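You operate a simulated robot arm through the tools that you are given. There is no shell and no other tool. Be economical: measure what you need, move in short steps, check, and stop when the job is done.

You are at the controls of a simulated two-armed robot. One attempt, no reset.

TASK
Push the wide dark drawer shut. Pick up the blue top injector from the bench in front of the bag sealer with one hand, pass it to the other hand and put it on the top of the pump bench. Switch the red rocker switch on. Put the carton that says "12 V" from the top of the vacuum packer on the bottom shelf of the jobs rack. Take the blue test card from the steel deck of the green tester and leave it on the top of the vacuum packer. Stack the 10 MICRON white carton from the steel deck of the green tester on top of the 5 MICRON white carton. Press the grey reset button two times. Put one of the brass stoppers from the top of the vice bench on the thick silver ring. Take the handled steel tray on the top of the vice bench and put it away on the left half of the back bench. Fetch the clear cup and stand it on the grate under the drum spout. Take the white-capped nozzle with the largest size on its label from the top of the vice bench and put it on the yellow card there. Take the white band ring on the top of the vice bench and put it away on the steel deck of the green tester. Take the black bowl and put it on the right half of the back bench. Open the clips drawer. Do these in any order. Set down upright: blue top injector, clear cup, white-capped nozzle.

The check looks at the end state, three seconds after you hand in, the way a careful person would. Anything else that was tipped, shoved, dropped, spilled or broken makes it a failure. A push-on lid holds only when it is set on centred and level and pressed home; a screw cap is set on level and turned clockwise until tight.

THE ROBOT
Two 7-joint arms with fingered hands on one trunk, on a base that drives. Base frame: it is fixed to the floor where the robot stands at the start and does not move with it; the origin is under the middle of the robot, x ahead of it, y to its left, z up. Lengths are in cm, angles in rad, forces in N, time in s.
The left shoulder is at the start at [2.5, 18.6, 141.5], the right one opposite. With the tool pointing down near the work surface each hand reaches from about 10 to 66 cm from the robot's upright axis, wherever it stands, measured 20 degrees to its own side. Places, roughly: black bowl (7x7x5 cm) [-570, -170, 90]; blue test card [-50, -175, 100]; blue top injector [50, -75, 100]; blue-banded carton, coils carton [25, -100, 100]; bottom shelf of the jobs rack [210, 20, 20]; brass stopper (3x3x3 cm) [-320, -360, 90]; clear cup [-350, -375, 100]; clips drawer [120, -50, 130]; grate under the drum spout (15x15 cm) [-270, -310, 62]; grey reset button [-230, -290, 80]; handled steel tray (22x13x5 cm) [-320, -340, 90]; left half of the back bench [-720, -380, 90]; red rocker switch [30, -70, 90]; right half of the back bench [-770, -300, 90]; steel deck of the green tester [-100, -180, 90]; thick silver ring (6x6x3 cm) [-300, -340, 90]; top of the pump bench [-170, 160, 90]; top of the vacuum packer [20, -110, 90]; white band ring [-375, -400, 100]; white carton [-100, -175, 100]; white-capped nozzle [-350, -375, 100]; wide dark drawer [80, -20, 80]; yellow card [-425, -425, 100]. Payload 3.6 kg a hand.
The TCP of each hand is the grasp point between the finger pads, 2.6 cm short of the fingertips. In the tool frame z runs along the fingers and y along their closing line. Largest opening 8.8 cm; the body of the gripper starts 3 cm behind the TCP. The gripper is a hand of 3 fingers: y runs from the thumb to the fingers, the wrist lies at [-1.7, -9.8, -16.4] in the tool frame, and closing takes about 1.5 s.
Orientation is that of the tool frame in the base frame, as a unit quaternion [x, y, z, w]. With the fingers straight down and the wrist toward the robot, the tool's x, y and z point along [0, 1, 0], [1, 0, 0] and [0, 0, -1] of the base frame.

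THE INTERFACE
- The arms move only by the tool jog_arm. It takes "left_steps", "right_steps" or both (then of equal length, played together; a hand with none holds still); each is a list of rows, each a list of 7 numbers: the opening, from 0 (shut) to 1 (fully open), then the shift along the tool's x, y, z in units of 50 mm (1.0 is 50 mm), then the turn, a rotation vector about the tool's x, y, z in units of 6 degrees (1.0 is 6 degrees). In form: [[fingers, x, y, z, ax, ay, az], ...]. A call has 1 to 20 rows; each row shifts and turns the commanded pose from where the row before left it, along the tool's axes as they then stand. A call with a number of a shift or a turn outside -1 to 1 is refused whole. Rows are played at 5 a second. More than 5 cm and 0.15 rad between two rows, or a gripper value outside its range, and nothing of the call is played. Where a pose cannot be reached the arm comes as near as it can. A force on the tool above 40 N (or 10 N above the force at the start of the call, whichever is more), or a blocked arm, ends the call early, and 0.2 s more pass. Each finger travels about 15.3 cm/s and halts on what it meets, pressing with about 26 N; the grip force reading is that of the motor and also rises with nothing between the fingers. The clock runs only during rows and for 0.2 s after the last one: add rows that do not move to give the fingers time. It gives the time, the measured TCP pose, the force on the tool (base axes), the opening and the grip force at its end, in the units of the frame above (readings bear some noise), with the torque about the TCP (base axes, N m) and any sound that the robot's microphone picked up.
- Cameras (640 x 400 px; columns grow to the right, rows downward): "scene" is now at [20.94, -5.03, 131.73]; the picture's right is [-0.55, -0.83, 0.00], its down [-0.44, 0.29, -0.85] and it looks along [0.71, -0.47, -0.53] (base axes); focal length 214 px, centre (320, 200). "left" rides on the left gripper at [-5.6, -8, -10.2] in its tool frame; the picture's right is [-0.73, -0.32, 0.60], its down [0.62, -0.67, 0.41] and it looks along [0.27, 0.68, 0.69] (tool axes); focal length 247 px, centre (320, 200). "right" rides on the right gripper at [5.6, -8, -10.2] in its tool frame; the picture's right is [-0.73, 0.32, -0.60], its down [-0.62, -0.66, 0.41] and it looks along [-0.27, 0.68, 0.69] (tool axes); focal length 247 px, centre (320, 200). There is no depth. A picture from a camera that has moved, and an enlarged one, comes with that camera's place and axes in the base frame and with its lens.
- grab_frame(camera): a new picture of that camera. It takes no simulated time.
- lift_body(by): slides the trunk up (or, below 0, down) by that many cm; the arms and the scene camera ride with it, the base frame stays. It gives what a move gives, with no picture.
- roll_base(legs): drives the robot by 1 to 6 legs, each [ahead, left, turn to the left] in cm, cm and rad, along the robot's own axes; the way and the turn of a leg run together, so that a leg with both is an arc; at most 150 cm and 3.142 rad a leg. The arms and the cameras ride along, it lands a little off, and it stops where it bumps. It gives what a move gives.
- preshape(shape, hand): the hand has 3 fingers and takes this shape, open, in about a second: jaw (thumb against the fingers, like two jaws); tri (thumb and two fingers); tip (a fingertip pinch); poke (one finger out to press); point (the index stretched); flat (the hand flat); cup (the hand cupped); fist (a fist). The gripper value then closes the fingers along that shape, each until it touches; the sizes above hold for jaw. It gives what a move gives, with no picture.
- aim_head(pan, tilt): turns the head with the scene camera to pan (to the left, within 1.047 rad either way) and tilt (down, from -0.506 to 1.204), counted from straight ahead of the robot. It gives what a move gives.
- enlarge(camera, box): a new picture of the part [left, top, right, bottom] of that camera's present view, enlarged. It takes no simulated time.
- job_done(): hands the job in; it is judged then, once.

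Work in short steps. Places have to be worked out from the pictures, the camera data and where the tool is seen: move nearer, look again, correct. Check each grasp and each placing, and mend what went wrong. You have 577 turns and 370 pictures in all, those below and enlarged ones among them. Open the grippers and draw the arms clear of the work before you hand the job in, unless the task says otherwise; then end with one line.

The tools are called after "Emit:" as a command line: name --argument value ..., lists and objects as JSON in quotes. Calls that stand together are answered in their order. jog_arm: Moves the arms, as the interface text tells. Its arguments: {"type":"object","properties":{"left_steps":{"type":"array","items":{"type":"array","items":{"type":"number"}}},"right_steps":{"type":"array","items":{"type":"array","items":{"type":"number"}}}},"required":[]} The other tools are called the same way: lift_body (by) slides the trunk up or down; preshape (shape, hand) gives the hand a shape; roll_base (legs) drives the base; aim_head (pan, tilt) turns the head that bears the scene camera; grab_frame (camera) takes a picture; enlarge (camera, box) takes an enlarged picture of a part of a camera's view; job_done () hands the job in.

At the start:

```text
t: 0.0
left_tcp_pos: [46.28, -2.95, 128.61]
left_tcp_rot: [0.707, 0.707, 0.0, 0.0]
left_ft_force: [0.0, 0.4, -0.2]
left_wrist_torque: [-0.01, 0.01, -0.01]
left_gripper_width: 8.74
left_grasp_force: 0.1
left_shape: jaw
right_tcp_pos: [31.11, -45.49, 127.32]
right_tcp_rot: [0.708, 0.707, 0.0, -0.001]
right_ft_force: [-0.8, -0.4, -0.2]
right_wrist_torque: [0.0, 0.02, 0.01]
right_gripper_width: 8.78
right_grasp_force: 0.0
right_shape: jaw
trunk travel left (down, up): [-55.6, 20.1]
robot x, y, heading: [-0.03, 0.09, -0.005]
head pan, tilt: [-0.585, 0.553]
```

scene: 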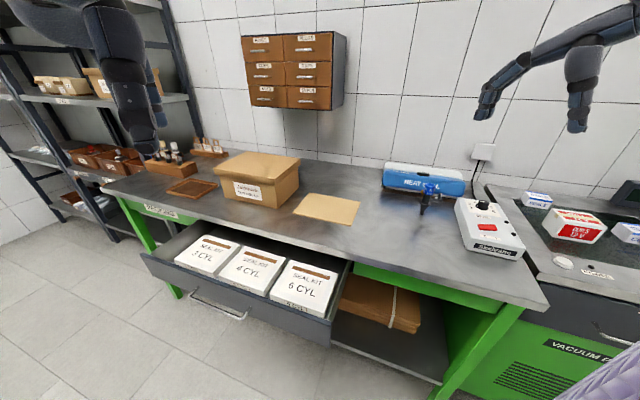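
right: 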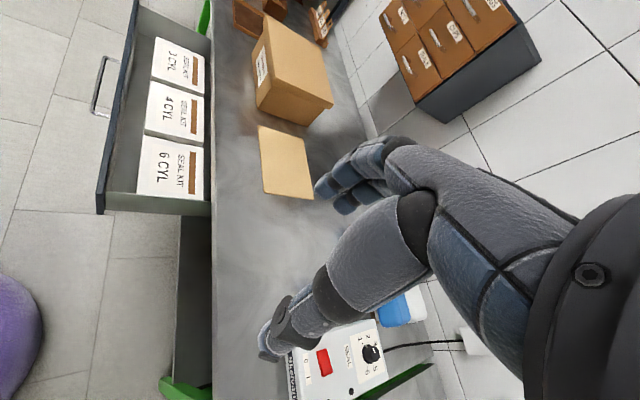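
left: 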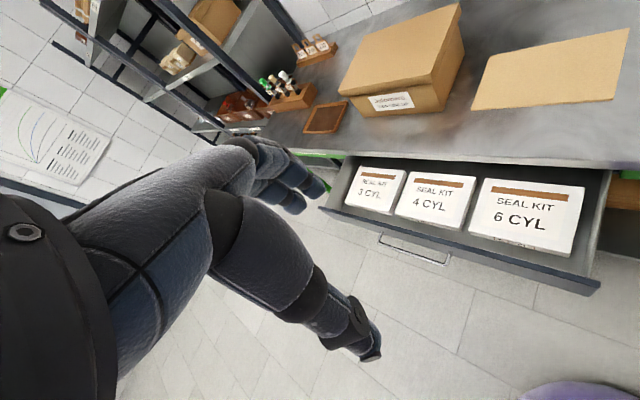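

I read the bench as running at about -54° from my heading, with the drawer sticking out some 18 cm. I turn to face the bench squarely and look.

Emit:
roll_base --legs '[[0, 0, -0.93]]'

Emit:
aim_head --pan 0.3 --tilt 0.6

Emit:
grab_frame --camera "scene"

```text
t: 2.8
left_tcp_pos: [25.17, -38.84, 128.58]
left_tcp_rot: [0.95, 0.313, 0.0, 0.0]
left_ft_force: [-0.5, -0.4, -0.1]
left_wrist_torque: [0.03, 0.01, -0.01]
left_gripper_width: 8.79
left_grasp_force: 0.0
left_shape: jaw
right_tcp_pos: [-18.03, -52.03, 127.24]
right_tcp_rot: [0.95, 0.313, 0.0, -0.001]
right_ft_force: [-0.1, -0.5, -0.5]
right_wrist_torque: [0.0, 0.0, -0.01]
right_gripper_width: 8.79
right_grasp_force: 0.0
right_shape: jaw
trunk travel left (down, up): [-55.6, 20.1]
robot x, y, heading: [-0.28, -0.13, -0.932]
head pan, tilt: [-0.585, 0.553]
```

```text
t: 4.0
left_tcp_pos: [25.16, -38.91, 128.58]
left_tcp_rot: [0.949, 0.314, -0.001, 0.0]
left_ft_force: [-1.1, 0.3, 0.4]
left_wrist_torque: [0.0, -0.03, -0.02]
left_gripper_width: 8.77
left_grasp_force: 0.2
left_shape: jaw
right_tcp_pos: [-18.11, -52.14, 127.33]
right_tcp_rot: [0.949, 0.315, 0.0, 0.0]
right_ft_force: [0.0, -0.9, 0.4]
right_wrist_torque: [-0.03, -0.03, 0.03]
right_gripper_width: 8.78
right_grasp_force: 0.1
right_shape: jaw
trunk travel left (down, up): [-55.6, 20.1]
robot x, y, heading: [-0.12, -0.47, -0.935]
head pan, tilt: [0.3, 0.6]
```

```text
366 pictures are left
camera scene: at [15.2, -16.0, 131.31], right [-0.59, -0.81, 0.0], down [-0.46, 0.33, -0.83], along [0.67, -0.49, -0.56], focal length 214 px, centre (320, 200)
```

scene: 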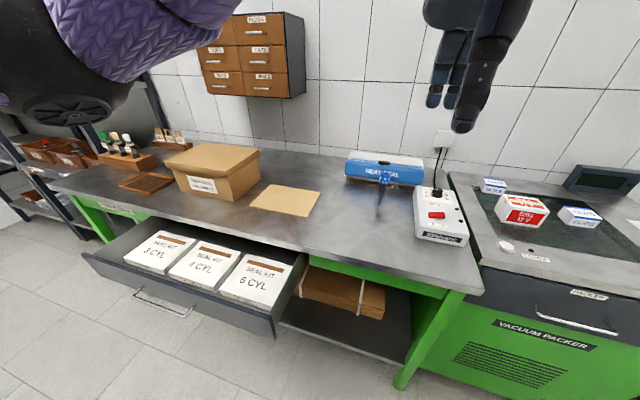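

The robot faces the bench. I slide left so that the left hand is in line with the middle of the drawer.

Emit:
roll_base --legs '[[0, 40, -0.012]]'

Emit:
aim_head --pan 0.1 --tilt 0.8

Emit:
grab_frame --camera "scene"

Emit:
grab_frame --camera "left"

```text
t: 6.5
left_tcp_pos: [56.93, -15.54, 128.63]
left_tcp_rot: [0.951, 0.308, 0.0, 0.001]
left_ft_force: [0.4, -0.2, 0.0]
left_wrist_torque: [0.03, 0.0, -0.01]
left_gripper_width: 8.82
left_grasp_force: 0.0
left_shape: jaw
right_tcp_pos: [13.55, -28.41, 127.33]
right_tcp_rot: [0.951, 0.309, 0.0, 0.0]
right_ft_force: [1.2, 0.1, -0.6]
right_wrist_torque: [-0.01, -0.02, 0.02]
right_gripper_width: 8.78
right_grasp_force: 0.1
right_shape: jaw
trunk travel left (down, up): [-55.6, 20.1]
robot x, y, heading: [32.31, 23.49, -0.937]
head pan, tilt: [0.3, 0.6]
```

```text
t: 7.2
left_tcp_pos: [56.97, -15.57, 128.46]
left_tcp_rot: [0.951, 0.308, 0.0, 0.0]
left_ft_force: [-0.4, 0.1, 0.7]
left_wrist_torque: [-0.04, -0.03, 0.05]
left_gripper_width: 8.78
left_grasp_force: 0.1
left_shape: jaw
right_tcp_pos: [13.49, -28.37, 127.33]
right_tcp_rot: [0.951, 0.308, 0.0, 0.0]
right_ft_force: [0.1, -0.2, 0.0]
right_wrist_torque: [0.02, -0.02, 0.02]
right_gripper_width: 8.79
right_grasp_force: 0.1
right_shape: jaw
trunk travel left (down, up): [-55.6, 20.1]
robot x, y, heading: [32.16, 23.68, -0.946]
head pan, tilt: [0.099, 0.799]
```

```text
365 pictures are left
camera scene: at [45.41, 6.67, 129.63], right [-0.75, -0.67, 0.0], down [-0.48, 0.54, -0.7], along [0.46, -0.52, -0.72], focal length 214 px, centre (320, 200)
```

scene: 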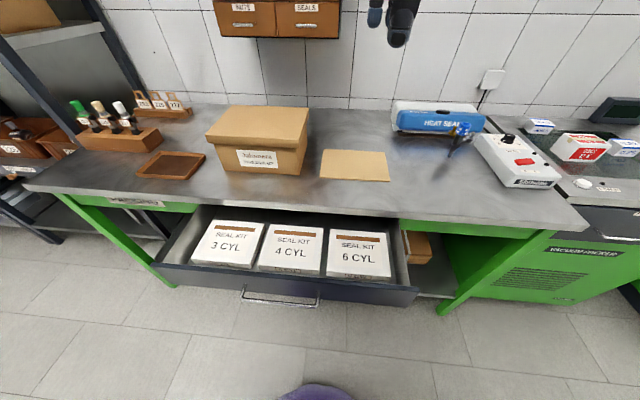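

```text
364 pictures are left
camera left: at [47.67, -12.38, 138.8], right [-0.78, -0.17, -0.6], down [0.11, 0.9, -0.41], along [0.61, -0.39, -0.69], focal length 247 px, centre (320, 200)
```

left: 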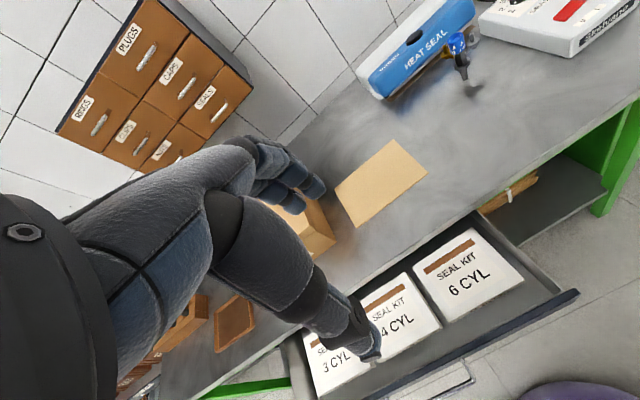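

The drawer front is centred near [66, -4, 82]. I close the left fingers, bring the hand back in front of the drawer face and tilt the fingers forward so the tips will push.

Emit:
jog_arm --left_steps '[[0, 0.95, -0.8, 0, 0, 0, 0], [0, 0.95, -0.8, 0, 0, 0, 0], [0, 0.95, -0.8, 0, 0, 0, 0], [0, 0, 0, 0, -1, 0, 0], [0, 0, 0, 0, -1, 0, 0], [0, 0, 0, 0, -1, 0, 0], [0, 0, 0, 0, -1, 0, 0], [0, 0, 0, 0, -1, 0, 0], [0, 0, 0, 0, -1, 0, 0], [0, 0, 0, 0, -1, 0, 0]]'

```text
refused: row 1 steps farther than a row can; nothing moved
```

The shift norm per row is limited to 5 cm, so I split it.

Emit:
jog_arm --left_steps '[[0, 0.71, -0.6, 0, 0, 0, 0], [0, 0.71, -0.6, 0, 0, 0, 0], [0, 0.71, -0.6, 0, 0, 0, 0], [0, 0.71, -0.6, 0, 0, 0, 0], [0, 0, 0, 0, -1, 0, 0], [0, 0, 0, 0, -1, 0, 0], [0, 0, 0, 0, -1, 0, 0], [0, 0, 0, 0, -1, 0, 0], [0, 0, 0, 0, -1, 0, 0], [0, 0, 0, 0, -1, 0, 0], [0, 0, 0, 0, -1, 0, 0]]'

```text
t: 9.6
left_tcp_pos: [61.79, -2.78, 129.6]
left_tcp_rot: [0.88, 0.301, 0.108, 0.353]
left_ft_force: [0.3, 0.3, -0.4]
left_wrist_torque: [0.0, -0.03, 0.02]
left_gripper_width: 0.0
left_grasp_force: 25.8
left_shape: jaw
left hand out of reach, approached as far as the arm can: row 5, 6, 7, 8, 9, 10
right_tcp_pos: [13.32, -28.45, 127.31]
right_tcp_rot: [0.951, 0.309, 0.0, -0.001]
right_ft_force: [-0.5, -0.4, -0.4]
right_wrist_torque: [-0.01, -0.01, -0.05]
right_gripper_width: 8.76
right_grasp_force: 0.1
right_shape: jaw
trunk travel left (down, up): [-55.6, 20.1]
robot x, y, heading: [32.39, 23.33, -0.944]
head pan, tilt: [0.099, 0.799]
```

The tilt worked but the tip is only just ahead of the handle; I back the base 8 cm and then lower the hand.

Emit:
roll_base --legs '[[-8, 3, 0]]'

Emit:
jog_arm --left_steps '[[0, 0, -0.669, 0.743, 0, 0, 0], [0, 0, -0.669, 0.743, 0, 0, 0], [0, 0, -0.669, 0.743, 0, 0, 0], [0, 0, -0.669, 0.743, 0, 0, 0], [0, 0, -0.669, 0.743, 0, 0, 0], [0, 0, -0.669, 0.743, 0, 0, 0], [0, 0, -0.669, 0.743, 0, 0, 0], [0, 0, -0.669, 0.743, 0, 0, 0]]'

Emit:
grab_frame --camera "scene"

```text
t: 10.7
left_tcp_pos: [59.88, 5.8, 129.46]
left_tcp_rot: [0.88, 0.3, 0.111, 0.352]
left_ft_force: [0.1, -0.1, 0.0]
left_wrist_torque: [-0.02, -0.01, -0.02]
left_gripper_width: 0.0
left_grasp_force: 26.1
left_shape: jaw
right_tcp_pos: [11.2, -19.98, 127.48]
right_tcp_rot: [0.951, 0.308, 0.0, 0.002]
right_ft_force: [-0.9, 0.4, 0.6]
right_wrist_torque: [-0.02, -0.02, -0.01]
right_gripper_width: 8.76
right_grasp_force: 0.0
right_shape: jaw
trunk travel left (down, up): [-55.6, 20.1]
robot x, y, heading: [29.9, 31.75, -0.941]
head pan, tilt: [0.099, 0.799]
```

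```text
t: 12.5
left_tcp_pos: [59.79, 4.89, 89.49]
left_tcp_rot: [0.88, 0.3, 0.111, 0.351]
left_ft_force: [-0.7, -0.6, -0.3]
left_wrist_torque: [0.05, -0.02, 0.03]
left_gripper_width: 0.01
left_grasp_force: 26.5
left_shape: jaw
right_tcp_pos: [11.09, -20.04, 127.32]
right_tcp_rot: [0.951, 0.309, 0.0, 0.0]
right_ft_force: [0.2, 0.0, -0.3]
right_wrist_torque: [-0.01, 0.02, 0.0]
right_gripper_width: 8.78
right_grasp_force: 0.0
right_shape: jaw
trunk travel left (down, up): [-55.6, 20.1]
robot x, y, heading: [29.92, 31.75, -0.943]
head pan, tilt: [0.099, 0.799]
```

```text
363 pictures are left
camera scene: at [43.05, 14.92, 129.63], right [-0.75, -0.66, 0.0], down [-0.48, 0.54, -0.7], along [0.46, -0.52, -0.72], focal length 214 px, centre (320, 200)
```

scene: 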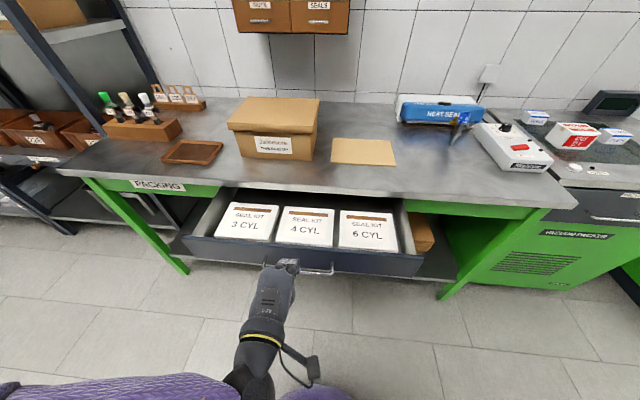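

Hand stands in front of the face, just left of the drawer middle. I lower to about z 77 and push forward in steps.

Emit:
jog_arm --left_steps '[[0, 0, -0.669, 0.743, 0, 0, 0], [0, 0, -0.669, 0.743, 0, 0, 0], [0, 0, -0.335, 0.37, 0, 0, 0], [0, 0, 0.45, 0.4, 0, 0, 0], [0, 0, 0.45, 0.4, 0, 0, 0], [0, 0, 0.45, 0.4, 0, 0, 0], [0, 0, 0.37, 0.33, 0, 0, 0], [0, 0, 0.37, 0.33, 0, 0, 0], [0, 0, 0.37, 0.33, 0, 0, 0]]'

Emit:
grab_frame --camera "scene"

```text
t: 14.5
left_tcp_pos: [69.05, -4.19, 86.58]
left_tcp_rot: [0.88, 0.301, 0.11, 0.351]
left_ft_force: [-0.6, -0.4, -0.6]
left_wrist_torque: [-0.01, 0.01, -0.01]
left_gripper_width: 0.0
left_grasp_force: 25.4
left_shape: jaw
left hand out of reach, approached as far as the arm can: row 2, 3, 4, 5, 6, 7, 8, 9
right_tcp_pos: [11.12, -20.17, 127.19]
right_tcp_rot: [0.951, 0.309, 0.0, 0.0]
right_ft_force: [-0.4, -0.1, 1.3]
right_wrist_torque: [0.01, -0.03, 0.0]
right_gripper_width: 8.77
right_grasp_force: 0.2
right_shape: jaw
trunk travel left (down, up): [-55.6, 20.1]
robot x, y, heading: [30.12, 31.81, -0.937]
head pan, tilt: [0.099, 0.799]
```

```text
362 pictures are left
camera scene: at [43.06, 14.87, 129.62], right [-0.75, -0.66, 0.0], down [-0.48, 0.54, -0.7], along [0.46, -0.52, -0.72], focal length 214 px, centre (320, 200)
```

scene: 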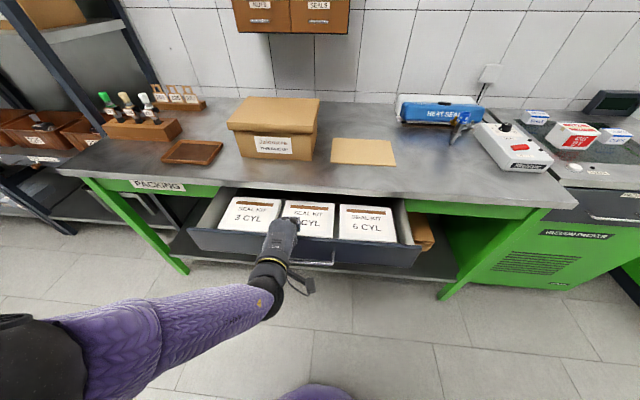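

The arm cannot reach that low from this trunk height and slid above the drawer edge. I back the hand off, lower the trunk 12 cm, and try again.

Emit:
jog_arm --left_steps '[[0, 0, -0.4, -0.36, 0, 0, 0], [0, 0, -0.45, -0.4, 0, 0, 0], [0, 0, -0.45, -0.4, 0, 0, 0], [0, 0, -0.45, -0.4, 0, 0, 0], [0, 0, -0.45, -0.4, 0, 0, 0]]'

Emit:
lift_body --by -12

Emit:
grab_frame --camera "scene"

```text
t: 15.7
left_tcp_pos: [60.33, 7.68, 86.23]
left_tcp_rot: [0.88, 0.3, 0.112, 0.352]
left_ft_force: [0.0, -0.5, 0.7]
left_wrist_torque: [0.03, 0.0, -0.02]
left_gripper_width: 0.0
left_grasp_force: 26.0
left_shape: jaw
right_tcp_pos: [11.06, -20.04, 127.27]
right_tcp_rot: [0.951, 0.308, 0.0, 0.0]
right_ft_force: [0.4, 0.7, -0.3]
right_wrist_torque: [0.0, 0.02, 0.01]
right_gripper_width: 8.76
right_grasp_force: 0.2
right_shape: jaw
trunk travel left (down, up): [-55.6, 20.1]
robot x, y, heading: [29.72, 31.92, -0.945]
head pan, tilt: [0.099, 0.799]
```

```text
t: 17.2
left_tcp_pos: [60.33, 7.63, 73.95]
left_tcp_rot: [0.88, 0.3, 0.111, 0.352]
left_ft_force: [-0.1, 0.0, -0.4]
left_wrist_torque: [0.0, 0.02, 0.0]
left_gripper_width: 0.01
left_grasp_force: 25.9
left_shape: jaw
right_tcp_pos: [11.11, -20.09, 115.44]
right_tcp_rot: [0.951, 0.309, 0.0, 0.0]
right_ft_force: [0.2, -0.5, -0.5]
right_wrist_torque: [-0.03, -0.04, -0.01]
right_gripper_width: 8.79
right_grasp_force: 0.1
right_shape: jaw
trunk travel left (down, up): [-43.6, 32.1]
robot x, y, heading: [29.66, 31.65, -0.94]
head pan, tilt: [0.099, 0.799]
```

```text
361 pictures are left
camera scene: at [43.54, 14.37, 117.2], right [-0.75, -0.66, 0.0], down [-0.48, 0.54, -0.7], along [0.46, -0.52, -0.72], focal length 214 px, centre (320, 200)
```

scene: 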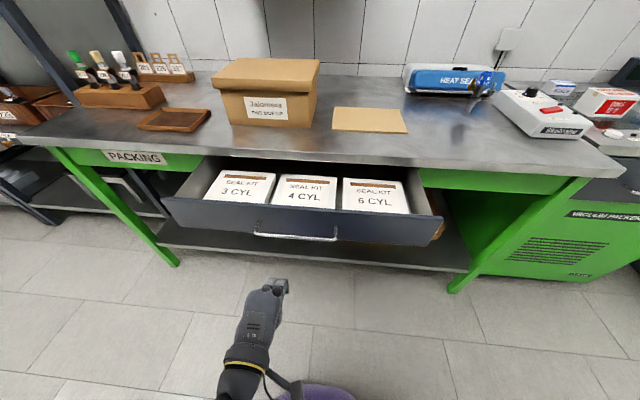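

At z 74 with the fingertips in front of the face. I raise 3 cm, shift 2 cm right and push forward.

Emit:
jog_arm --left_steps '[[0, -0.4, 0.4, -0.45, 0, 0, 0], [0, 0, 0.52, 0.47, 0, 0, 0], [0, 0, 0.52, 0.47, 0, 0, 0], [0, 0, 0.4, 0.36, 0, 0, 0], [0, 0, 0.3, 0.27, 0, 0, 0], [0, 0, 0.3, 0.27, 0, 0, 0], [0, 0, 0.3, 0.27, 0, 0, 0], [0, 0, 0.3, 0.27, 0, 0, 0], [0, 0, 0.3, 0.27, 0, 0, 0]]'

Emit:
grab_frame --camera "scene"

```text
t: 19.2
left_tcp_pos: [70.72, -9.4, 77.51]
left_tcp_rot: [0.88, 0.3, 0.111, 0.351]
left_ft_force: [0.0, -0.8, -1.1]
left_wrist_torque: [0.0, 0.0, 0.0]
left_gripper_width: 0.01
left_grasp_force: 26.3
left_shape: jaw
right_tcp_pos: [11.2, -20.09, 115.23]
right_tcp_rot: [0.951, 0.31, 0.001, 0.0]
right_ft_force: [0.0, 0.7, -1.1]
right_wrist_torque: [-0.01, 0.01, 0.02]
right_gripper_width: 8.79
right_grasp_force: 0.0
right_shape: jaw
trunk travel left (down, up): [-43.6, 32.1]
robot x, y, heading: [29.66, 32.08, -0.94]
head pan, tilt: [0.099, 0.799]
```

```text
360 pictures are left
camera scene: at [43.49, 14.24, 117.17], right [-0.75, -0.66, 0.0], down [-0.48, 0.54, -0.7], along [0.46, -0.52, -0.72], focal length 214 px, centre (320, 200)
```

scene: 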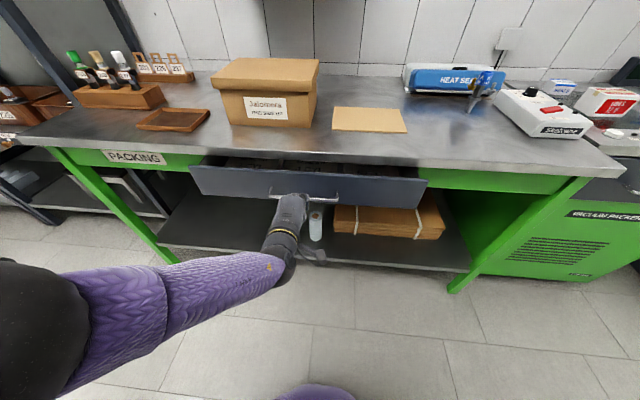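

The drawer is following well; a few centimetres remain. I continue until it stops.

Emit:
jog_arm --left_steps '[[0, 0, 0.3, 0.27, 0, 0, 0], [0, 0, 0.22, 0.2, 0, 0, 0], [0, 0, 0.22, 0.2, 0, 0, 0], [0, 0, 0.22, 0.2, 0, 0, 0], [0, 0, 0.22, 0.2, 0, 0, 0]]'

Emit:
grab_frame --camera "scene"

```text
t: 20.4
left_tcp_pos: [73.82, -11.34, 80.14]
left_tcp_rot: [0.88, 0.301, 0.112, 0.351]
left_ft_force: [0.6, 0.0, -0.1]
left_wrist_torque: [-0.02, -0.02, 0.03]
left_gripper_width: 0.01
left_grasp_force: 26.4
left_shape: jaw
left hand out of reach, approached as far as the arm can: row 1, 2, 3, 4, 5
right_tcp_pos: [11.31, -20.09, 115.25]
right_tcp_rot: [0.951, 0.31, 0.0, 0.001]
right_ft_force: [0.1, -0.3, 0.0]
right_wrist_torque: [-0.02, -0.03, -0.04]
right_gripper_width: 8.78
right_grasp_force: 0.1
right_shape: jaw
trunk travel left (down, up): [-43.6, 32.1]
robot x, y, heading: [29.73, 31.7, -0.943]
head pan, tilt: [0.099, 0.799]
```

```text
359 pictures are left
camera scene: at [43.55, 14.33, 117.17], right [-0.75, -0.66, 0.0], down [-0.48, 0.54, -0.7], along [0.46, -0.52, -0.72], focal length 214 px, centre (320, 200)
```

scene: 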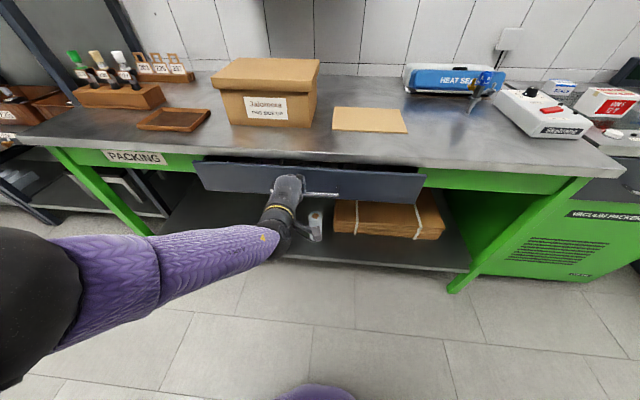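

The arm is at its reach, so I finish the push by driving the base gently ahead.

Emit:
lift_body --by -3

Emit:
roll_base --legs '[[5, 0, 0]]'

Emit:
grab_frame --camera "scene"

```text
t: 21.1
left_tcp_pos: [73.8, -11.41, 77.11]
left_tcp_rot: [0.88, 0.3, 0.112, 0.352]
left_ft_force: [-0.2, 0.1, 0.8]
left_wrist_torque: [0.0, -0.01, 0.01]
left_gripper_width: 0.0
left_grasp_force: 26.0
left_shape: jaw
right_tcp_pos: [11.09, -19.97, 112.51]
right_tcp_rot: [0.951, 0.309, 0.0, 0.0]
right_ft_force: [-0.6, 0.7, 0.3]
right_wrist_torque: [-0.01, 0.0, -0.01]
right_gripper_width: 8.76
right_grasp_force: 0.0
right_shape: jaw
trunk travel left (down, up): [-40.6, 35.1]
robot x, y, heading: [29.81, 31.81, -0.94]
head pan, tilt: [0.099, 0.799]
```

```text
t: 22.0
left_tcp_pos: [76.83, -15.5, 77.0]
left_tcp_rot: [0.88, 0.3, 0.111, 0.351]
left_ft_force: [-0.4, -0.1, -0.1]
left_wrist_torque: [0.0, -0.01, -0.02]
left_gripper_width: 0.0
left_grasp_force: 26.2
left_shape: jaw
right_tcp_pos: [14.21, -24.25, 112.21]
right_tcp_rot: [0.951, 0.309, -0.001, -0.002]
right_ft_force: [0.7, -0.5, -0.7]
right_wrist_torque: [0.03, 0.03, -0.02]
right_gripper_width: 8.78
right_grasp_force: 0.1
right_shape: jaw
trunk travel left (down, up): [-40.6, 35.1]
robot x, y, heading: [32.98, 27.56, -0.944]
head pan, tilt: [0.099, 0.799]
```

```text
358 pictures are left
camera scene: at [46.78, 9.88, 113.95], right [-0.75, -0.66, 0.0], down [-0.48, 0.54, -0.7], along [0.46, -0.52, -0.72], focal length 214 px, centre (320, 200)
```

scene: 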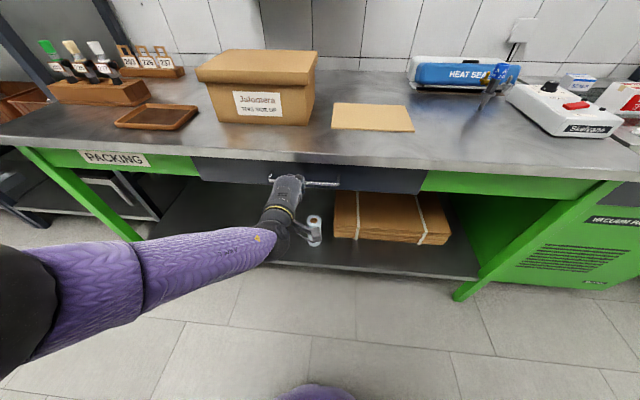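

It looks nearly flush; I push 3 cm more and take a closer look.

Emit:
roll_base --legs '[[3, 0, 0]]'

Emit:
enlarge --camera "scene" --box '[160, 120, 480, 320]'

```text
t: 22.9
left_tcp_pos: [76.89, -16.02, 76.35]
left_tcp_rot: [0.884, 0.297, 0.108, 0.344]
left_ft_force: [-7.4, 11.6, 3.5]
left_wrist_torque: [-0.2, -0.1, -0.06]
left_gripper_width: 0.0
left_grasp_force: 25.7
left_shape: jaw
right_tcp_pos: [15.11, -25.3, 112.41]
right_tcp_rot: [0.951, 0.309, 0.0, 0.001]
right_ft_force: [-0.6, 0.2, 0.4]
right_wrist_torque: [0.03, -0.01, 0.04]
right_gripper_width: 8.79
right_grasp_force: 0.0
right_shape: jaw
trunk travel left (down, up): [-40.6, 35.1]
robot x, y, heading: [33.35, 26.57, -0.943]
head pan, tilt: [0.099, 0.799]
stopped in leg 1: the force on the tool passed its limit at 62 N (the readings are from after the stop); the commanded pose is now the measured one
```

```text
2.00 times, centred on (320, 220) of scene
camera zoom: at [47.54, 8.91, 114.05], right [-0.75, -0.67, 0.0], down [-0.48, 0.53, -0.7], along [0.46, -0.52, -0.72], focal length 429 px, centre (320, 160)
```

zoom: 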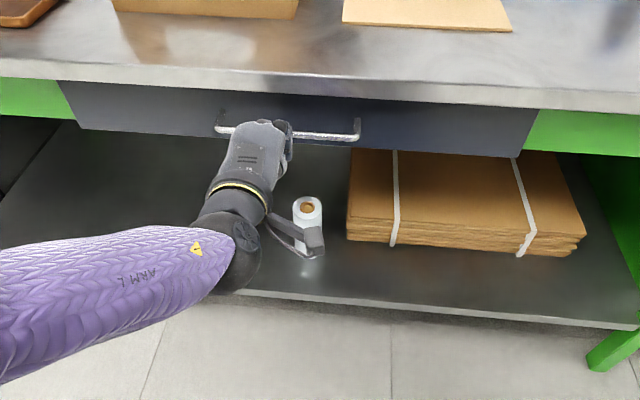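

The stop at 62 N shows the drawer is home. I draw the hand straight back and check that the handle is not caught.

Emit:
jog_arm --left_steps '[[0, 0, -0.22, -0.2, 0, 0, 0], [0, 0, -0.45, -0.4, 0, 0, 0], [0, 0, -0.6, -0.54, 0, 0, 0]]'

Emit:
grab_frame --camera "scene"

```text
t: 23.7
left_tcp_pos: [71.9, -9.31, 76.37]
left_tcp_rot: [0.883, 0.299, 0.11, 0.345]
left_ft_force: [-0.6, 0.7, -0.7]
left_wrist_torque: [0.01, -0.01, -0.01]
left_gripper_width: 0.0
left_grasp_force: 26.4
left_shape: jaw
right_tcp_pos: [15.02, -25.39, 112.38]
right_tcp_rot: [0.951, 0.309, 0.0, 0.001]
right_ft_force: [0.0, 0.3, 0.3]
right_wrist_torque: [-0.04, 0.0, 0.0]
right_gripper_width: 8.77
right_grasp_force: 0.0
right_shape: jaw
trunk travel left (down, up): [-40.6, 35.1]
robot x, y, heading: [33.74, 26.59, -0.942]
head pan, tilt: [0.099, 0.799]
```

```text
356 pictures are left
camera scene: at [47.59, 8.81, 114.03], right [-0.75, -0.67, 0.0], down [-0.48, 0.54, -0.7], along [0.46, -0.52, -0.72], focal length 214 px, centre (320, 200)
```

scene: 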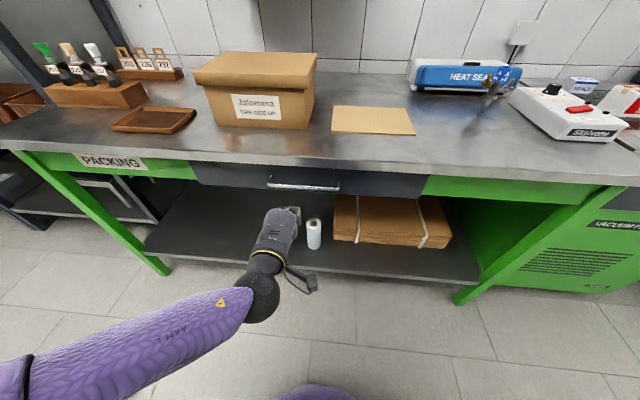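

Drawer shut. Next the clips drawer on the wall cabinet: I back the hand off, raise the trunk and look at the cabinet.

Emit:
jog_arm --left_steps '[[0, 0, -0.6, -0.54, 0, 0, 0], [0, 0, -0.6, -0.54, 0, 0, 0]]'

Emit:
lift_body --by 25

Emit:
aim_head --pan 0.05 --tilt 0.35

Emit:
grab_frame --camera "scene"

```text
t: 24.3
left_tcp_pos: [67.07, -3.06, 76.17]
left_tcp_rot: [0.883, 0.299, 0.108, 0.345]
left_ft_force: [-0.5, 0.1, 0.2]
left_wrist_torque: [0.02, 0.01, 0.02]
left_gripper_width: 0.02
left_grasp_force: 25.7
left_shape: jaw
right_tcp_pos: [15.06, -25.47, 112.39]
right_tcp_rot: [0.951, 0.309, 0.001, 0.0]
right_ft_force: [-0.4, 0.0, 0.2]
right_wrist_torque: [0.0, 0.0, -0.02]
right_gripper_width: 8.75
right_grasp_force: 0.0
right_shape: jaw
trunk travel left (down, up): [-40.6, 35.1]
robot x, y, heading: [33.85, 26.22, -0.941]
head pan, tilt: [0.099, 0.799]
```

```text
t: 26.9
left_tcp_pos: [67.13, -2.91, 101.29]
left_tcp_rot: [0.883, 0.299, 0.11, 0.346]
left_ft_force: [-0.2, -0.6, -0.1]
left_wrist_torque: [0.0, -0.02, 0.01]
left_gripper_width: 0.01
left_grasp_force: 26.3
left_shape: jaw
right_tcp_pos: [15.03, -25.37, 137.25]
right_tcp_rot: [0.951, 0.309, 0.0, 0.0]
right_ft_force: [-1.0, -0.6, -0.3]
right_wrist_torque: [0.0, 0.0, 0.01]
right_gripper_width: 8.8
right_grasp_force: 0.0
right_shape: jaw
trunk travel left (down, up): [-65.6, 10.1]
robot x, y, heading: [33.8, 26.28, -0.943]
head pan, tilt: [0.099, 0.799]
```

```text
t: 27.8
left_tcp_pos: [67.06, -2.93, 101.27]
left_tcp_rot: [0.883, 0.299, 0.109, 0.345]
left_ft_force: [-0.1, -0.1, -0.1]
left_wrist_torque: [0.02, -0.03, 0.0]
left_gripper_width: 0.0
left_grasp_force: 25.5
left_shape: jaw
right_tcp_pos: [14.97, -25.44, 137.32]
right_tcp_rot: [0.951, 0.31, 0.0, 0.001]
right_ft_force: [-0.7, -0.5, 0.2]
right_wrist_torque: [0.04, 0.0, 0.03]
right_gripper_width: 8.78
right_grasp_force: 0.1
right_shape: jaw
trunk travel left (down, up): [-65.6, 10.1]
robot x, y, heading: [33.67, 26.37, -0.946]
head pan, tilt: [0.051, 0.351]
```

```text
355 pictures are left
camera scene: at [47.37, 8.52, 143.7], right [-0.78, -0.63, 0.0], down [-0.22, 0.27, -0.94], along [0.59, -0.73, -0.34], focal length 214 px, centre (320, 200)
```

scene: 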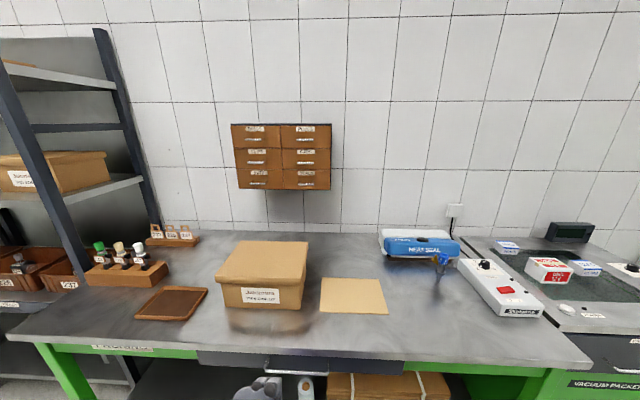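

Emit:
enlarge --camera "scene" --box '[220, 110, 348, 200]'

```text
4.44 times, centred on (284, 155) of scene
camera zoom: at [47.37, 8.52, 143.7], right [-0.78, -0.63, 0.0], down [-0.22, 0.27, -0.94], along [0.59, -0.73, -0.34], focal length 953 px, centre (480, 400)
```

zoom: 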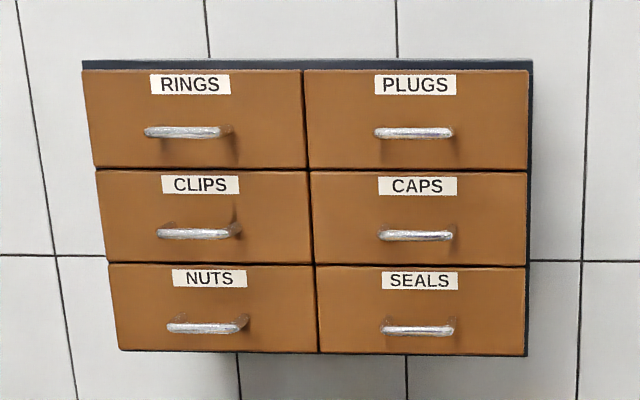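

CLIPS is the middle-left drawer, its handle near [129.5, -48, 128]. I turn the left hand to point forward and raise it, before driving nearer.

Emit:
jog_arm --left_steps '[[0.4, 0, 0, 0, -1, 0, 0], [0.4, 0, 0, 0, -1, 0, 0], [0.4, 0, 0, 0, -1, 0, 0], [0.4, 0, 0, 0, -1, 0, 0], [0.4, 0, 0, 0, -1, 0, 0], [0.4, 0, 0, 0, -1, 0, 0], [0.4, 0, 0, 0, -1, 0, 0], [0.4, 0, 0, 0, -1, 0, 0], [0.4, 0, 1, 0, 0, 0, 0], [0.4, 0, 1, 0, 0, 0, 0], [0.4, 0, 1, 0, 0, 0, 0], [0.4, 0, 1, 0, 0, 0, 0], [0.4, 0, 1, 0, 0, 0, 0]]'

```text
t: 30.8
left_tcp_pos: [71.72, -1.77, 106.21]
left_tcp_rot: [0.703, 0.224, 0.254, 0.626]
left_ft_force: [0.7, 0.0, -0.4]
left_wrist_torque: [-0.03, 0.03, -0.03]
left_gripper_width: 3.51
left_grasp_force: 0.0
left_shape: jaw
left hand out of reach, approached as far as the arm can: row 5, 6, 7, 8, 9, 10, 11, 12, 13
right_tcp_pos: [15.23, -25.43, 137.4]
right_tcp_rot: [0.951, 0.309, 0.0, -0.001]
right_ft_force: [0.0, -0.1, 0.0]
right_wrist_torque: [-0.02, 0.0, 0.0]
right_gripper_width: 8.76
right_grasp_force: 0.0
right_shape: jaw
trunk travel left (down, up): [-65.6, 10.1]
robot x, y, heading: [33.61, 26.13, -0.944]
head pan, tilt: [0.051, 0.351]
stopped in row 13 (left hand): the arm was blocked; the commanded pose is now the measured one
```

The arm is cramped this close to the body. I back the base 25 cm to get room and extend the hand forward and up.

Emit:
roll_base --legs '[[-25, 0, 0]]'

Emit:
jog_arm --left_steps '[[0.4, 0, 0, 1, 0, 0, 0], [0.4, 0, 0, 1, 0, 0, 0], [0.4, 0, 0, 1, 0, 0, 0], [0.4, 0, 0, 1, 0, 0, 0], [0.4, 0, 1, 0, 0, 0, 0], [0.4, 0, 1, 0, 0, 0, 0], [0.4, 0, 1, 0, 0, 0, 0]]'

Emit:
lift_body --by -10

```text
t: 32.6
left_tcp_pos: [56.88, 18.41, 106.08]
left_tcp_rot: [0.703, 0.225, 0.255, 0.625]
left_ft_force: [0.3, 0.3, 0.4]
left_wrist_torque: [-0.01, 0.0, 0.0]
left_gripper_width: 3.5
left_grasp_force: 0.0
left_shape: jaw
right_tcp_pos: [0.67, -5.48, 137.28]
right_tcp_rot: [0.951, 0.31, 0.0, 0.0]
right_ft_force: [0.0, 0.5, 0.3]
right_wrist_torque: [-0.05, 0.03, -0.01]
right_gripper_width: 8.74
right_grasp_force: 0.0
right_shape: jaw
trunk travel left (down, up): [-65.6, 10.1]
robot x, y, heading: [18.74, 46.4, -0.936]
head pan, tilt: [0.051, 0.351]
```

```text
t: 34.2
left_tcp_pos: [62.81, 9.73, 126.82]
left_tcp_rot: [0.703, 0.225, 0.255, 0.624]
left_ft_force: [-0.1, 0.3, 0.6]
left_wrist_torque: [-0.02, 0.0, -0.02]
left_gripper_width: 3.51
left_grasp_force: 0.1
left_shape: jaw
left hand out of reach, approached as far as the arm can: row 1, 2, 3, 4
right_tcp_pos: [0.68, -5.52, 137.39]
right_tcp_rot: [0.95, 0.311, -0.001, 0.001]
right_ft_force: [-0.5, 1.4, -1.3]
right_wrist_torque: [-0.01, 0.01, -0.01]
right_gripper_width: 8.78
right_grasp_force: 0.1
right_shape: jaw
trunk travel left (down, up): [-65.6, 10.1]
robot x, y, heading: [19.17, 46.39, -0.939]
head pan, tilt: [0.051, 0.351]
```

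```text
t: 35.5
left_tcp_pos: [62.53, 9.67, 116.95]
left_tcp_rot: [0.703, 0.226, 0.255, 0.624]
left_ft_force: [0.0, -0.3, -0.1]
left_wrist_torque: [-0.02, -0.02, -0.01]
left_gripper_width: 3.52
left_grasp_force: 0.1
left_shape: jaw
right_tcp_pos: [0.64, -5.53, 127.29]
right_tcp_rot: [0.95, 0.311, 0.0, 0.0]
right_ft_force: [0.4, -1.1, 0.2]
right_wrist_torque: [0.01, -0.02, 0.01]
right_gripper_width: 8.77
right_grasp_force: 0.1
right_shape: jaw
trunk travel left (down, up): [-55.6, 20.1]
robot x, y, heading: [18.84, 46.36, -0.936]
head pan, tilt: [0.051, 0.351]
```

Hand now points forward nearly level. I test the forward reach at cabinet height here in free space.

Emit:
jog_arm --left_steps '[[0.4, 0, 1, 0, 0, 0, 0], [0.4, 0, 1, 0, 0, 0, 0], [0.4, 0, 0, 1, 0, 0, 0], [0.4, 0, 0, 1, 0, 0, 0], [0.4, 0, 0, 1, 0, 0, 0], [0.4, 0, 0, 1, 0, 0, 0], [0.4, 0, 0, 1, 0, 0, 0]]'

```text
t: 37.1
left_tcp_pos: [75.0, -4.91, 125.91]
left_tcp_rot: [0.702, 0.227, 0.255, 0.625]
left_ft_force: [0.4, 0.4, -0.9]
left_wrist_torque: [-0.03, -0.01, -0.04]
left_gripper_width: 3.49
left_grasp_force: 0.0
left_shape: jaw
left hand out of reach, approached as far as the arm can: row 6, 7
right_tcp_pos: [0.96, -5.33, 127.34]
right_tcp_rot: [0.951, 0.31, -0.002, 0.0]
right_ft_force: [0.7, 0.2, -0.2]
right_wrist_torque: [0.02, 0.01, -0.02]
right_gripper_width: 8.77
right_grasp_force: 0.1
right_shape: jaw
trunk travel left (down, up): [-55.6, 20.1]
robot x, y, heading: [19.23, 46.96, -0.933]
head pan, tilt: [0.051, 0.351]
```

Reach is about 75 cm straight ahead. Turning the body right brings the left shoulder nearer, so I go left 20, turn -0.6 and turn the hand back by +0.5, all still clear of the bench.

Emit:
roll_base --legs '[[0, 20, 0], [0, 0, -0.61]]'

Emit:
jog_arm --left_steps '[[0.4, 0.3, 0, -0.9, 0, 0, 0], [0.4, 0.5, 0, -0.3, 0, 1, 0], [0.4, 0.5, 0, 0, 0, 1, 0], [0.4, 0, 0, 0, 0, 1, 0], [0.4, 0, 0, 0, 0, 1, 0], [0.4, 0, 0, 0, 0, 1, 0]]'

Emit:
aim_head --pan 0.6 --tilt 0.4

Emit:
grab_frame --camera "scene"

```text
t: 40.4
left_tcp_pos: [51.5, -15.69, 126.02]
left_tcp_rot: [0.738, 0.005, 0.056, 0.672]
left_ft_force: [-0.3, -0.2, 0.1]
left_wrist_torque: [-0.02, 0.01, 0.02]
left_gripper_width: 3.51
left_grasp_force: 0.1
left_shape: jaw
right_tcp_pos: [-9.37, 26.27, 127.28]
right_tcp_rot: [1.0, 0.012, 0.0, 0.0]
right_ft_force: [0.2, 0.6, 0.5]
right_wrist_torque: [0.03, 0.0, 0.01]
right_gripper_width: 8.76
right_grasp_force: 0.1
right_shape: jaw
trunk travel left (down, up): [-55.6, 20.1]
robot x, y, heading: [35.2, 58.41, -1.549]
head pan, tilt: [0.051, 0.351]
```

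```text
t: 41.8
left_tcp_pos: [57.41, -8.99, 126.95]
left_tcp_rot: [0.698, 0.179, 0.246, 0.648]
left_ft_force: [0.6, -0.4, -0.5]
left_wrist_torque: [0.01, -0.02, 0.01]
left_gripper_width: 3.49
left_grasp_force: 0.1
left_shape: jaw
right_tcp_pos: [-9.4, 26.27, 127.31]
right_tcp_rot: [1.0, 0.012, 0.0, 0.0]
right_ft_force: [-0.5, 0.3, -0.4]
right_wrist_torque: [0.01, -0.02, -0.02]
right_gripper_width: 8.76
right_grasp_force: 0.1
right_shape: jaw
trunk travel left (down, up): [-55.6, 20.1]
robot x, y, heading: [35.37, 58.17, -1.548]
head pan, tilt: [0.051, 0.351]
```

```text
t: 42.7
left_tcp_pos: [57.42, -8.9, 127.04]
left_tcp_rot: [0.699, 0.178, 0.244, 0.648]
left_ft_force: [0.7, -0.7, -0.3]
left_wrist_torque: [0.04, -0.04, 0.04]
left_gripper_width: 3.53
left_grasp_force: 0.1
left_shape: jaw
right_tcp_pos: [-9.49, 26.22, 127.33]
right_tcp_rot: [1.0, 0.011, 0.001, 0.0]
right_ft_force: [0.2, -0.4, 0.3]
right_wrist_torque: [0.05, 0.0, 0.01]
right_gripper_width: 8.76
right_grasp_force: 0.1
right_shape: jaw
trunk travel left (down, up): [-55.6, 20.1]
robot x, y, heading: [35.34, 58.47, -1.55]
head pan, tilt: [0.6, 0.4]
```

```text
353 pictures are left
camera scene: at [41.19, 37.41, 133.13], right [-0.81, -0.58, 0.0], down [-0.23, 0.32, -0.92], along [0.54, -0.75, -0.39], focal length 214 px, centre (320, 200)
```

scene: 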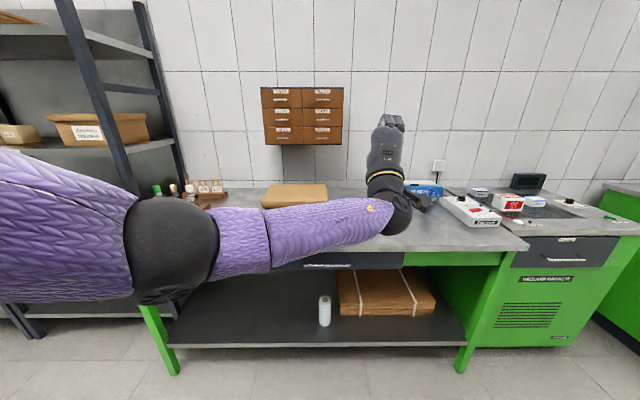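

I enlarge the cabinet from here for a second, better fix on the CLIPS handle.

Emit:
enlarge --camera "scene" --box '[240, 70, 368, 160]'

```text
4.44 times, centred on (304, 115) of scene
camera zoom: at [41.19, 37.41, 133.13], right [-0.81, -0.58, 0.0], down [-0.23, 0.32, -0.92], along [0.54, -0.75, -0.39], focal length 953 px, centre (391, 578)
```

zoom: 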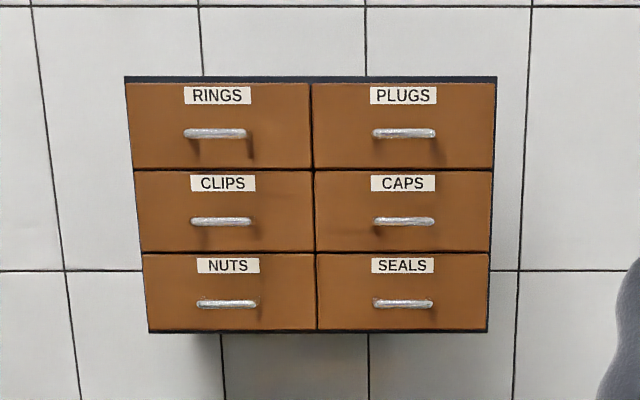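

Triangulating gives the handle near [124, -45, 128.4]. The hand is already square to the cabinet; I shift it left to be in line with the handle.

Emit:
jog_arm --left_steps '[[0.4, 1, 0, 0, 0, 0, 0], [0.4, 1, 0, 0, 0, 0, 0], [0.4, 1, 0, 0, 0, 0, 0], [0.4, 1, 0, 0, 0, 0, 0], [0.4, 1, 0, 0, 0, 0, 0], [0.4, 1, 0, 0, 0, 0, 0], [0.4, 0.6, 0, 0, 0, 0, 0]]'

Emit:
roll_base --legs '[[22, 14.8, 0]]'

Emit:
grab_frame --camera "left"

Emit:
grab_frame --camera "scene"

```text
t: 44.3
left_tcp_pos: [84.31, 9.67, 130.63]
left_tcp_rot: [0.699, 0.178, 0.244, 0.649]
left_ft_force: [0.1, 0.1, 1.0]
left_wrist_torque: [0.0, 0.01, 0.01]
left_gripper_width: 3.51
left_grasp_force: 0.0
left_shape: jaw
right_tcp_pos: [-9.6, 26.15, 127.36]
right_tcp_rot: [1.0, 0.011, 0.001, 0.0]
right_ft_force: [0.1, 0.0, 0.3]
right_wrist_torque: [0.0, 0.01, 0.0]
right_gripper_width: 8.77
right_grasp_force: 0.1
right_shape: jaw
trunk travel left (down, up): [-55.6, 20.1]
robot x, y, heading: [35.36, 58.51, -1.547]
head pan, tilt: [0.6, 0.4]
```

```text
t: 46.2
left_tcp_pos: [99.64, -12.14, 130.57]
left_tcp_rot: [0.699, 0.179, 0.245, 0.648]
left_ft_force: [0.6, 0.5, 1.0]
left_wrist_torque: [0.0, 0.01, 0.0]
left_gripper_width: 3.5
left_grasp_force: 0.2
left_shape: jaw
right_tcp_pos: [5.89, 4.38, 127.28]
right_tcp_rot: [1.0, 0.011, 0.0, 0.0]
right_ft_force: [-0.2, -0.9, 1.1]
right_wrist_torque: [0.01, -0.01, -0.04]
right_gripper_width: 8.78
right_grasp_force: 0.1
right_shape: jaw
trunk travel left (down, up): [-55.6, 20.1]
robot x, y, heading: [50.58, 36.6, -1.546]
head pan, tilt: [0.6, 0.4]
```

```text
351 pictures are left
camera left: at [89.77, -6.16, 122.48], right [-0.23, -0.88, -0.42], down [0.79, 0.08, -0.61], along [0.57, -0.48, 0.67], focal length 247 px, centre (320, 200)
```

left: 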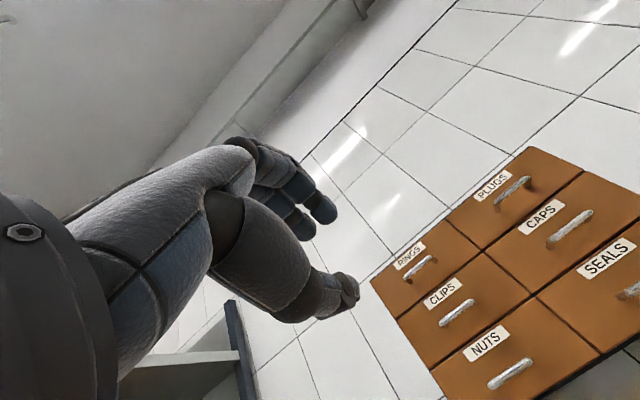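

```text
350 pictures are left
camera scene: at [56.51, 15.62, 133.12], right [-0.81, -0.58, 0.0], down [-0.23, 0.32, -0.92], along [0.54, -0.75, -0.39], focal length 214 px, centre (320, 200)
```

scene: 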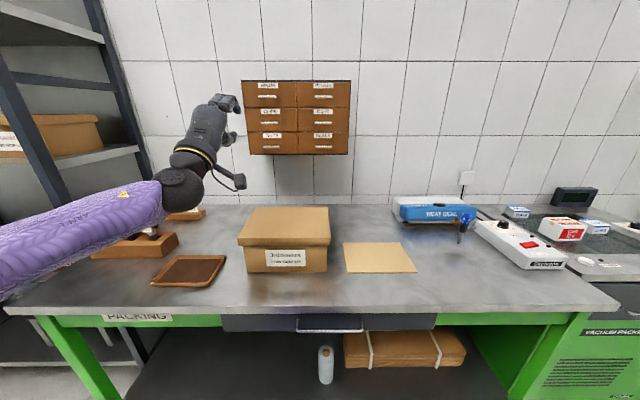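

Both cameras agree on the handle at about [120.7, -42, 128.5]; the hand is in line laterally. I drive 24 cm toward the bench.

Emit:
roll_base --legs '[[19.8, 13.5, 0]]'

Emit:
grab_frame --camera "left"

Emit:
grab_frame --camera "scene"

```text
t: 48.0
left_tcp_pos: [113.8, -31.34, 130.64]
left_tcp_rot: [0.698, 0.181, 0.248, 0.647]
left_ft_force: [0.0, 0.1, -0.4]
left_wrist_torque: [0.0, 0.02, -0.01]
left_gripper_width: 3.5
left_grasp_force: 0.2
left_shape: jaw
right_tcp_pos: [19.86, -15.15, 127.32]
right_tcp_rot: [1.0, 0.013, 0.0, 0.0]
right_ft_force: [-0.2, 0.1, 0.3]
right_wrist_torque: [0.01, -0.01, 0.0]
right_gripper_width: 8.76
right_grasp_force: 0.0
right_shape: jaw
trunk travel left (down, up): [-55.6, 20.1]
robot x, y, heading: [64.69, 16.99, -1.544]
head pan, tilt: [0.6, 0.4]
```

```text
349 pictures are left
camera left: at [103.89, -25.42, 122.48], right [-0.23, -0.88, -0.42], down [0.79, 0.08, -0.61], along [0.57, -0.47, 0.67], focal length 247 px, centre (320, 200)
```

left: 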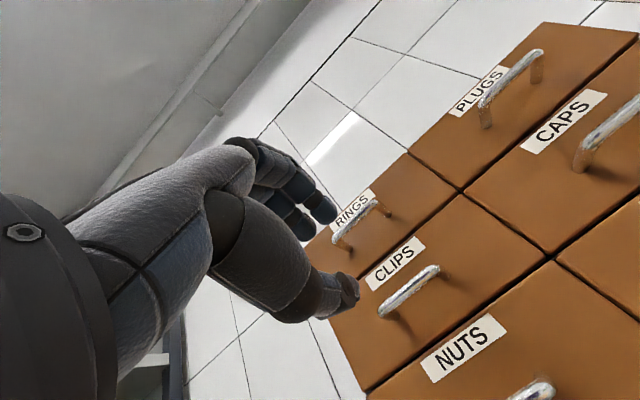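

```text
348 pictures are left
camera scene: at [70.55, -3.77, 133.12], right [-0.81, -0.59, 0.0], down [-0.23, 0.32, -0.92], along [0.54, -0.75, -0.39], focal length 214 px, centre (320, 200)
```

scene: 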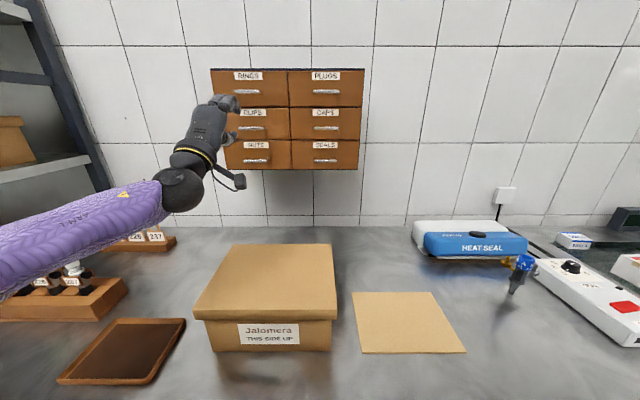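

The handle lies 12.4 cm ahead, 1.4 cm below and 0.8 cm right of the grasp point. I move on it in two stages and check.

Emit:
jog_arm --left_steps '[[0.4, -0.15, -0.27, 0.5, 0, 0, 0], [0.4, 0, 0, 0.6, 0, 0, 0], [0.4, 0, 0, 0.5, 0, 0, 0]]'

Emit:
grab_frame --camera "left"

Emit:
enlarge --camera "scene" --box '[160, 60, 320, 180]'

```text
t: 48.8
left_tcp_pos: [117.93, -38.15, 128.79]
left_tcp_rot: [0.698, 0.18, 0.246, 0.647]
left_ft_force: [0.5, -0.2, 0.5]
left_wrist_torque: [0.0, 0.0, 0.02]
left_gripper_width: 3.49
left_grasp_force: 0.1
left_shape: jaw
right_tcp_pos: [19.92, -15.08, 127.31]
right_tcp_rot: [1.0, 0.013, 0.0, 0.0]
right_ft_force: [0.0, 0.4, 0.0]
right_wrist_torque: [0.0, 0.01, 0.05]
right_gripper_width: 8.77
right_grasp_force: 0.0
right_shape: jaw
trunk travel left (down, up): [-55.6, 20.1]
robot x, y, heading: [64.64, 17.24, -1.547]
head pan, tilt: [0.6, 0.4]
```

```text
347 pictures are left
camera left: at [107.95, -32.22, 120.68], right [-0.23, -0.88, -0.42], down [0.79, 0.08, -0.61], along [0.57, -0.47, 0.67], focal length 247 px, centre (320, 200)
```

left: 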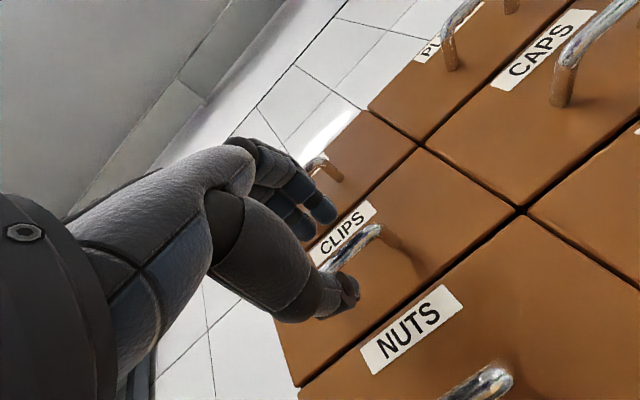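

```text
3.33 times, centred on (240, 120) of scene
camera zoom: at [70.51, -3.73, 133.13], right [-0.81, -0.59, 0.0], down [-0.23, 0.32, -0.92], along [0.54, -0.75, -0.39], focal length 715 px, centre (587, 467)
```

zoom: 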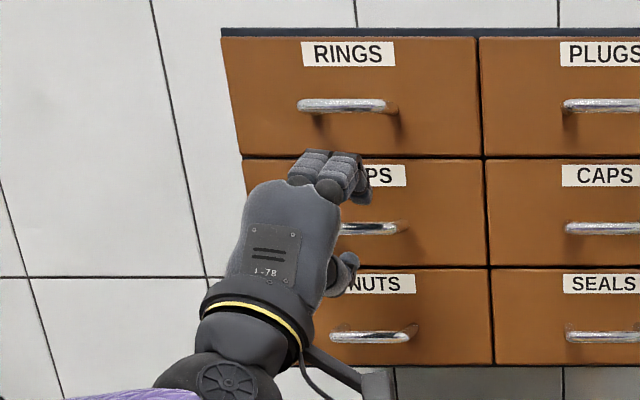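

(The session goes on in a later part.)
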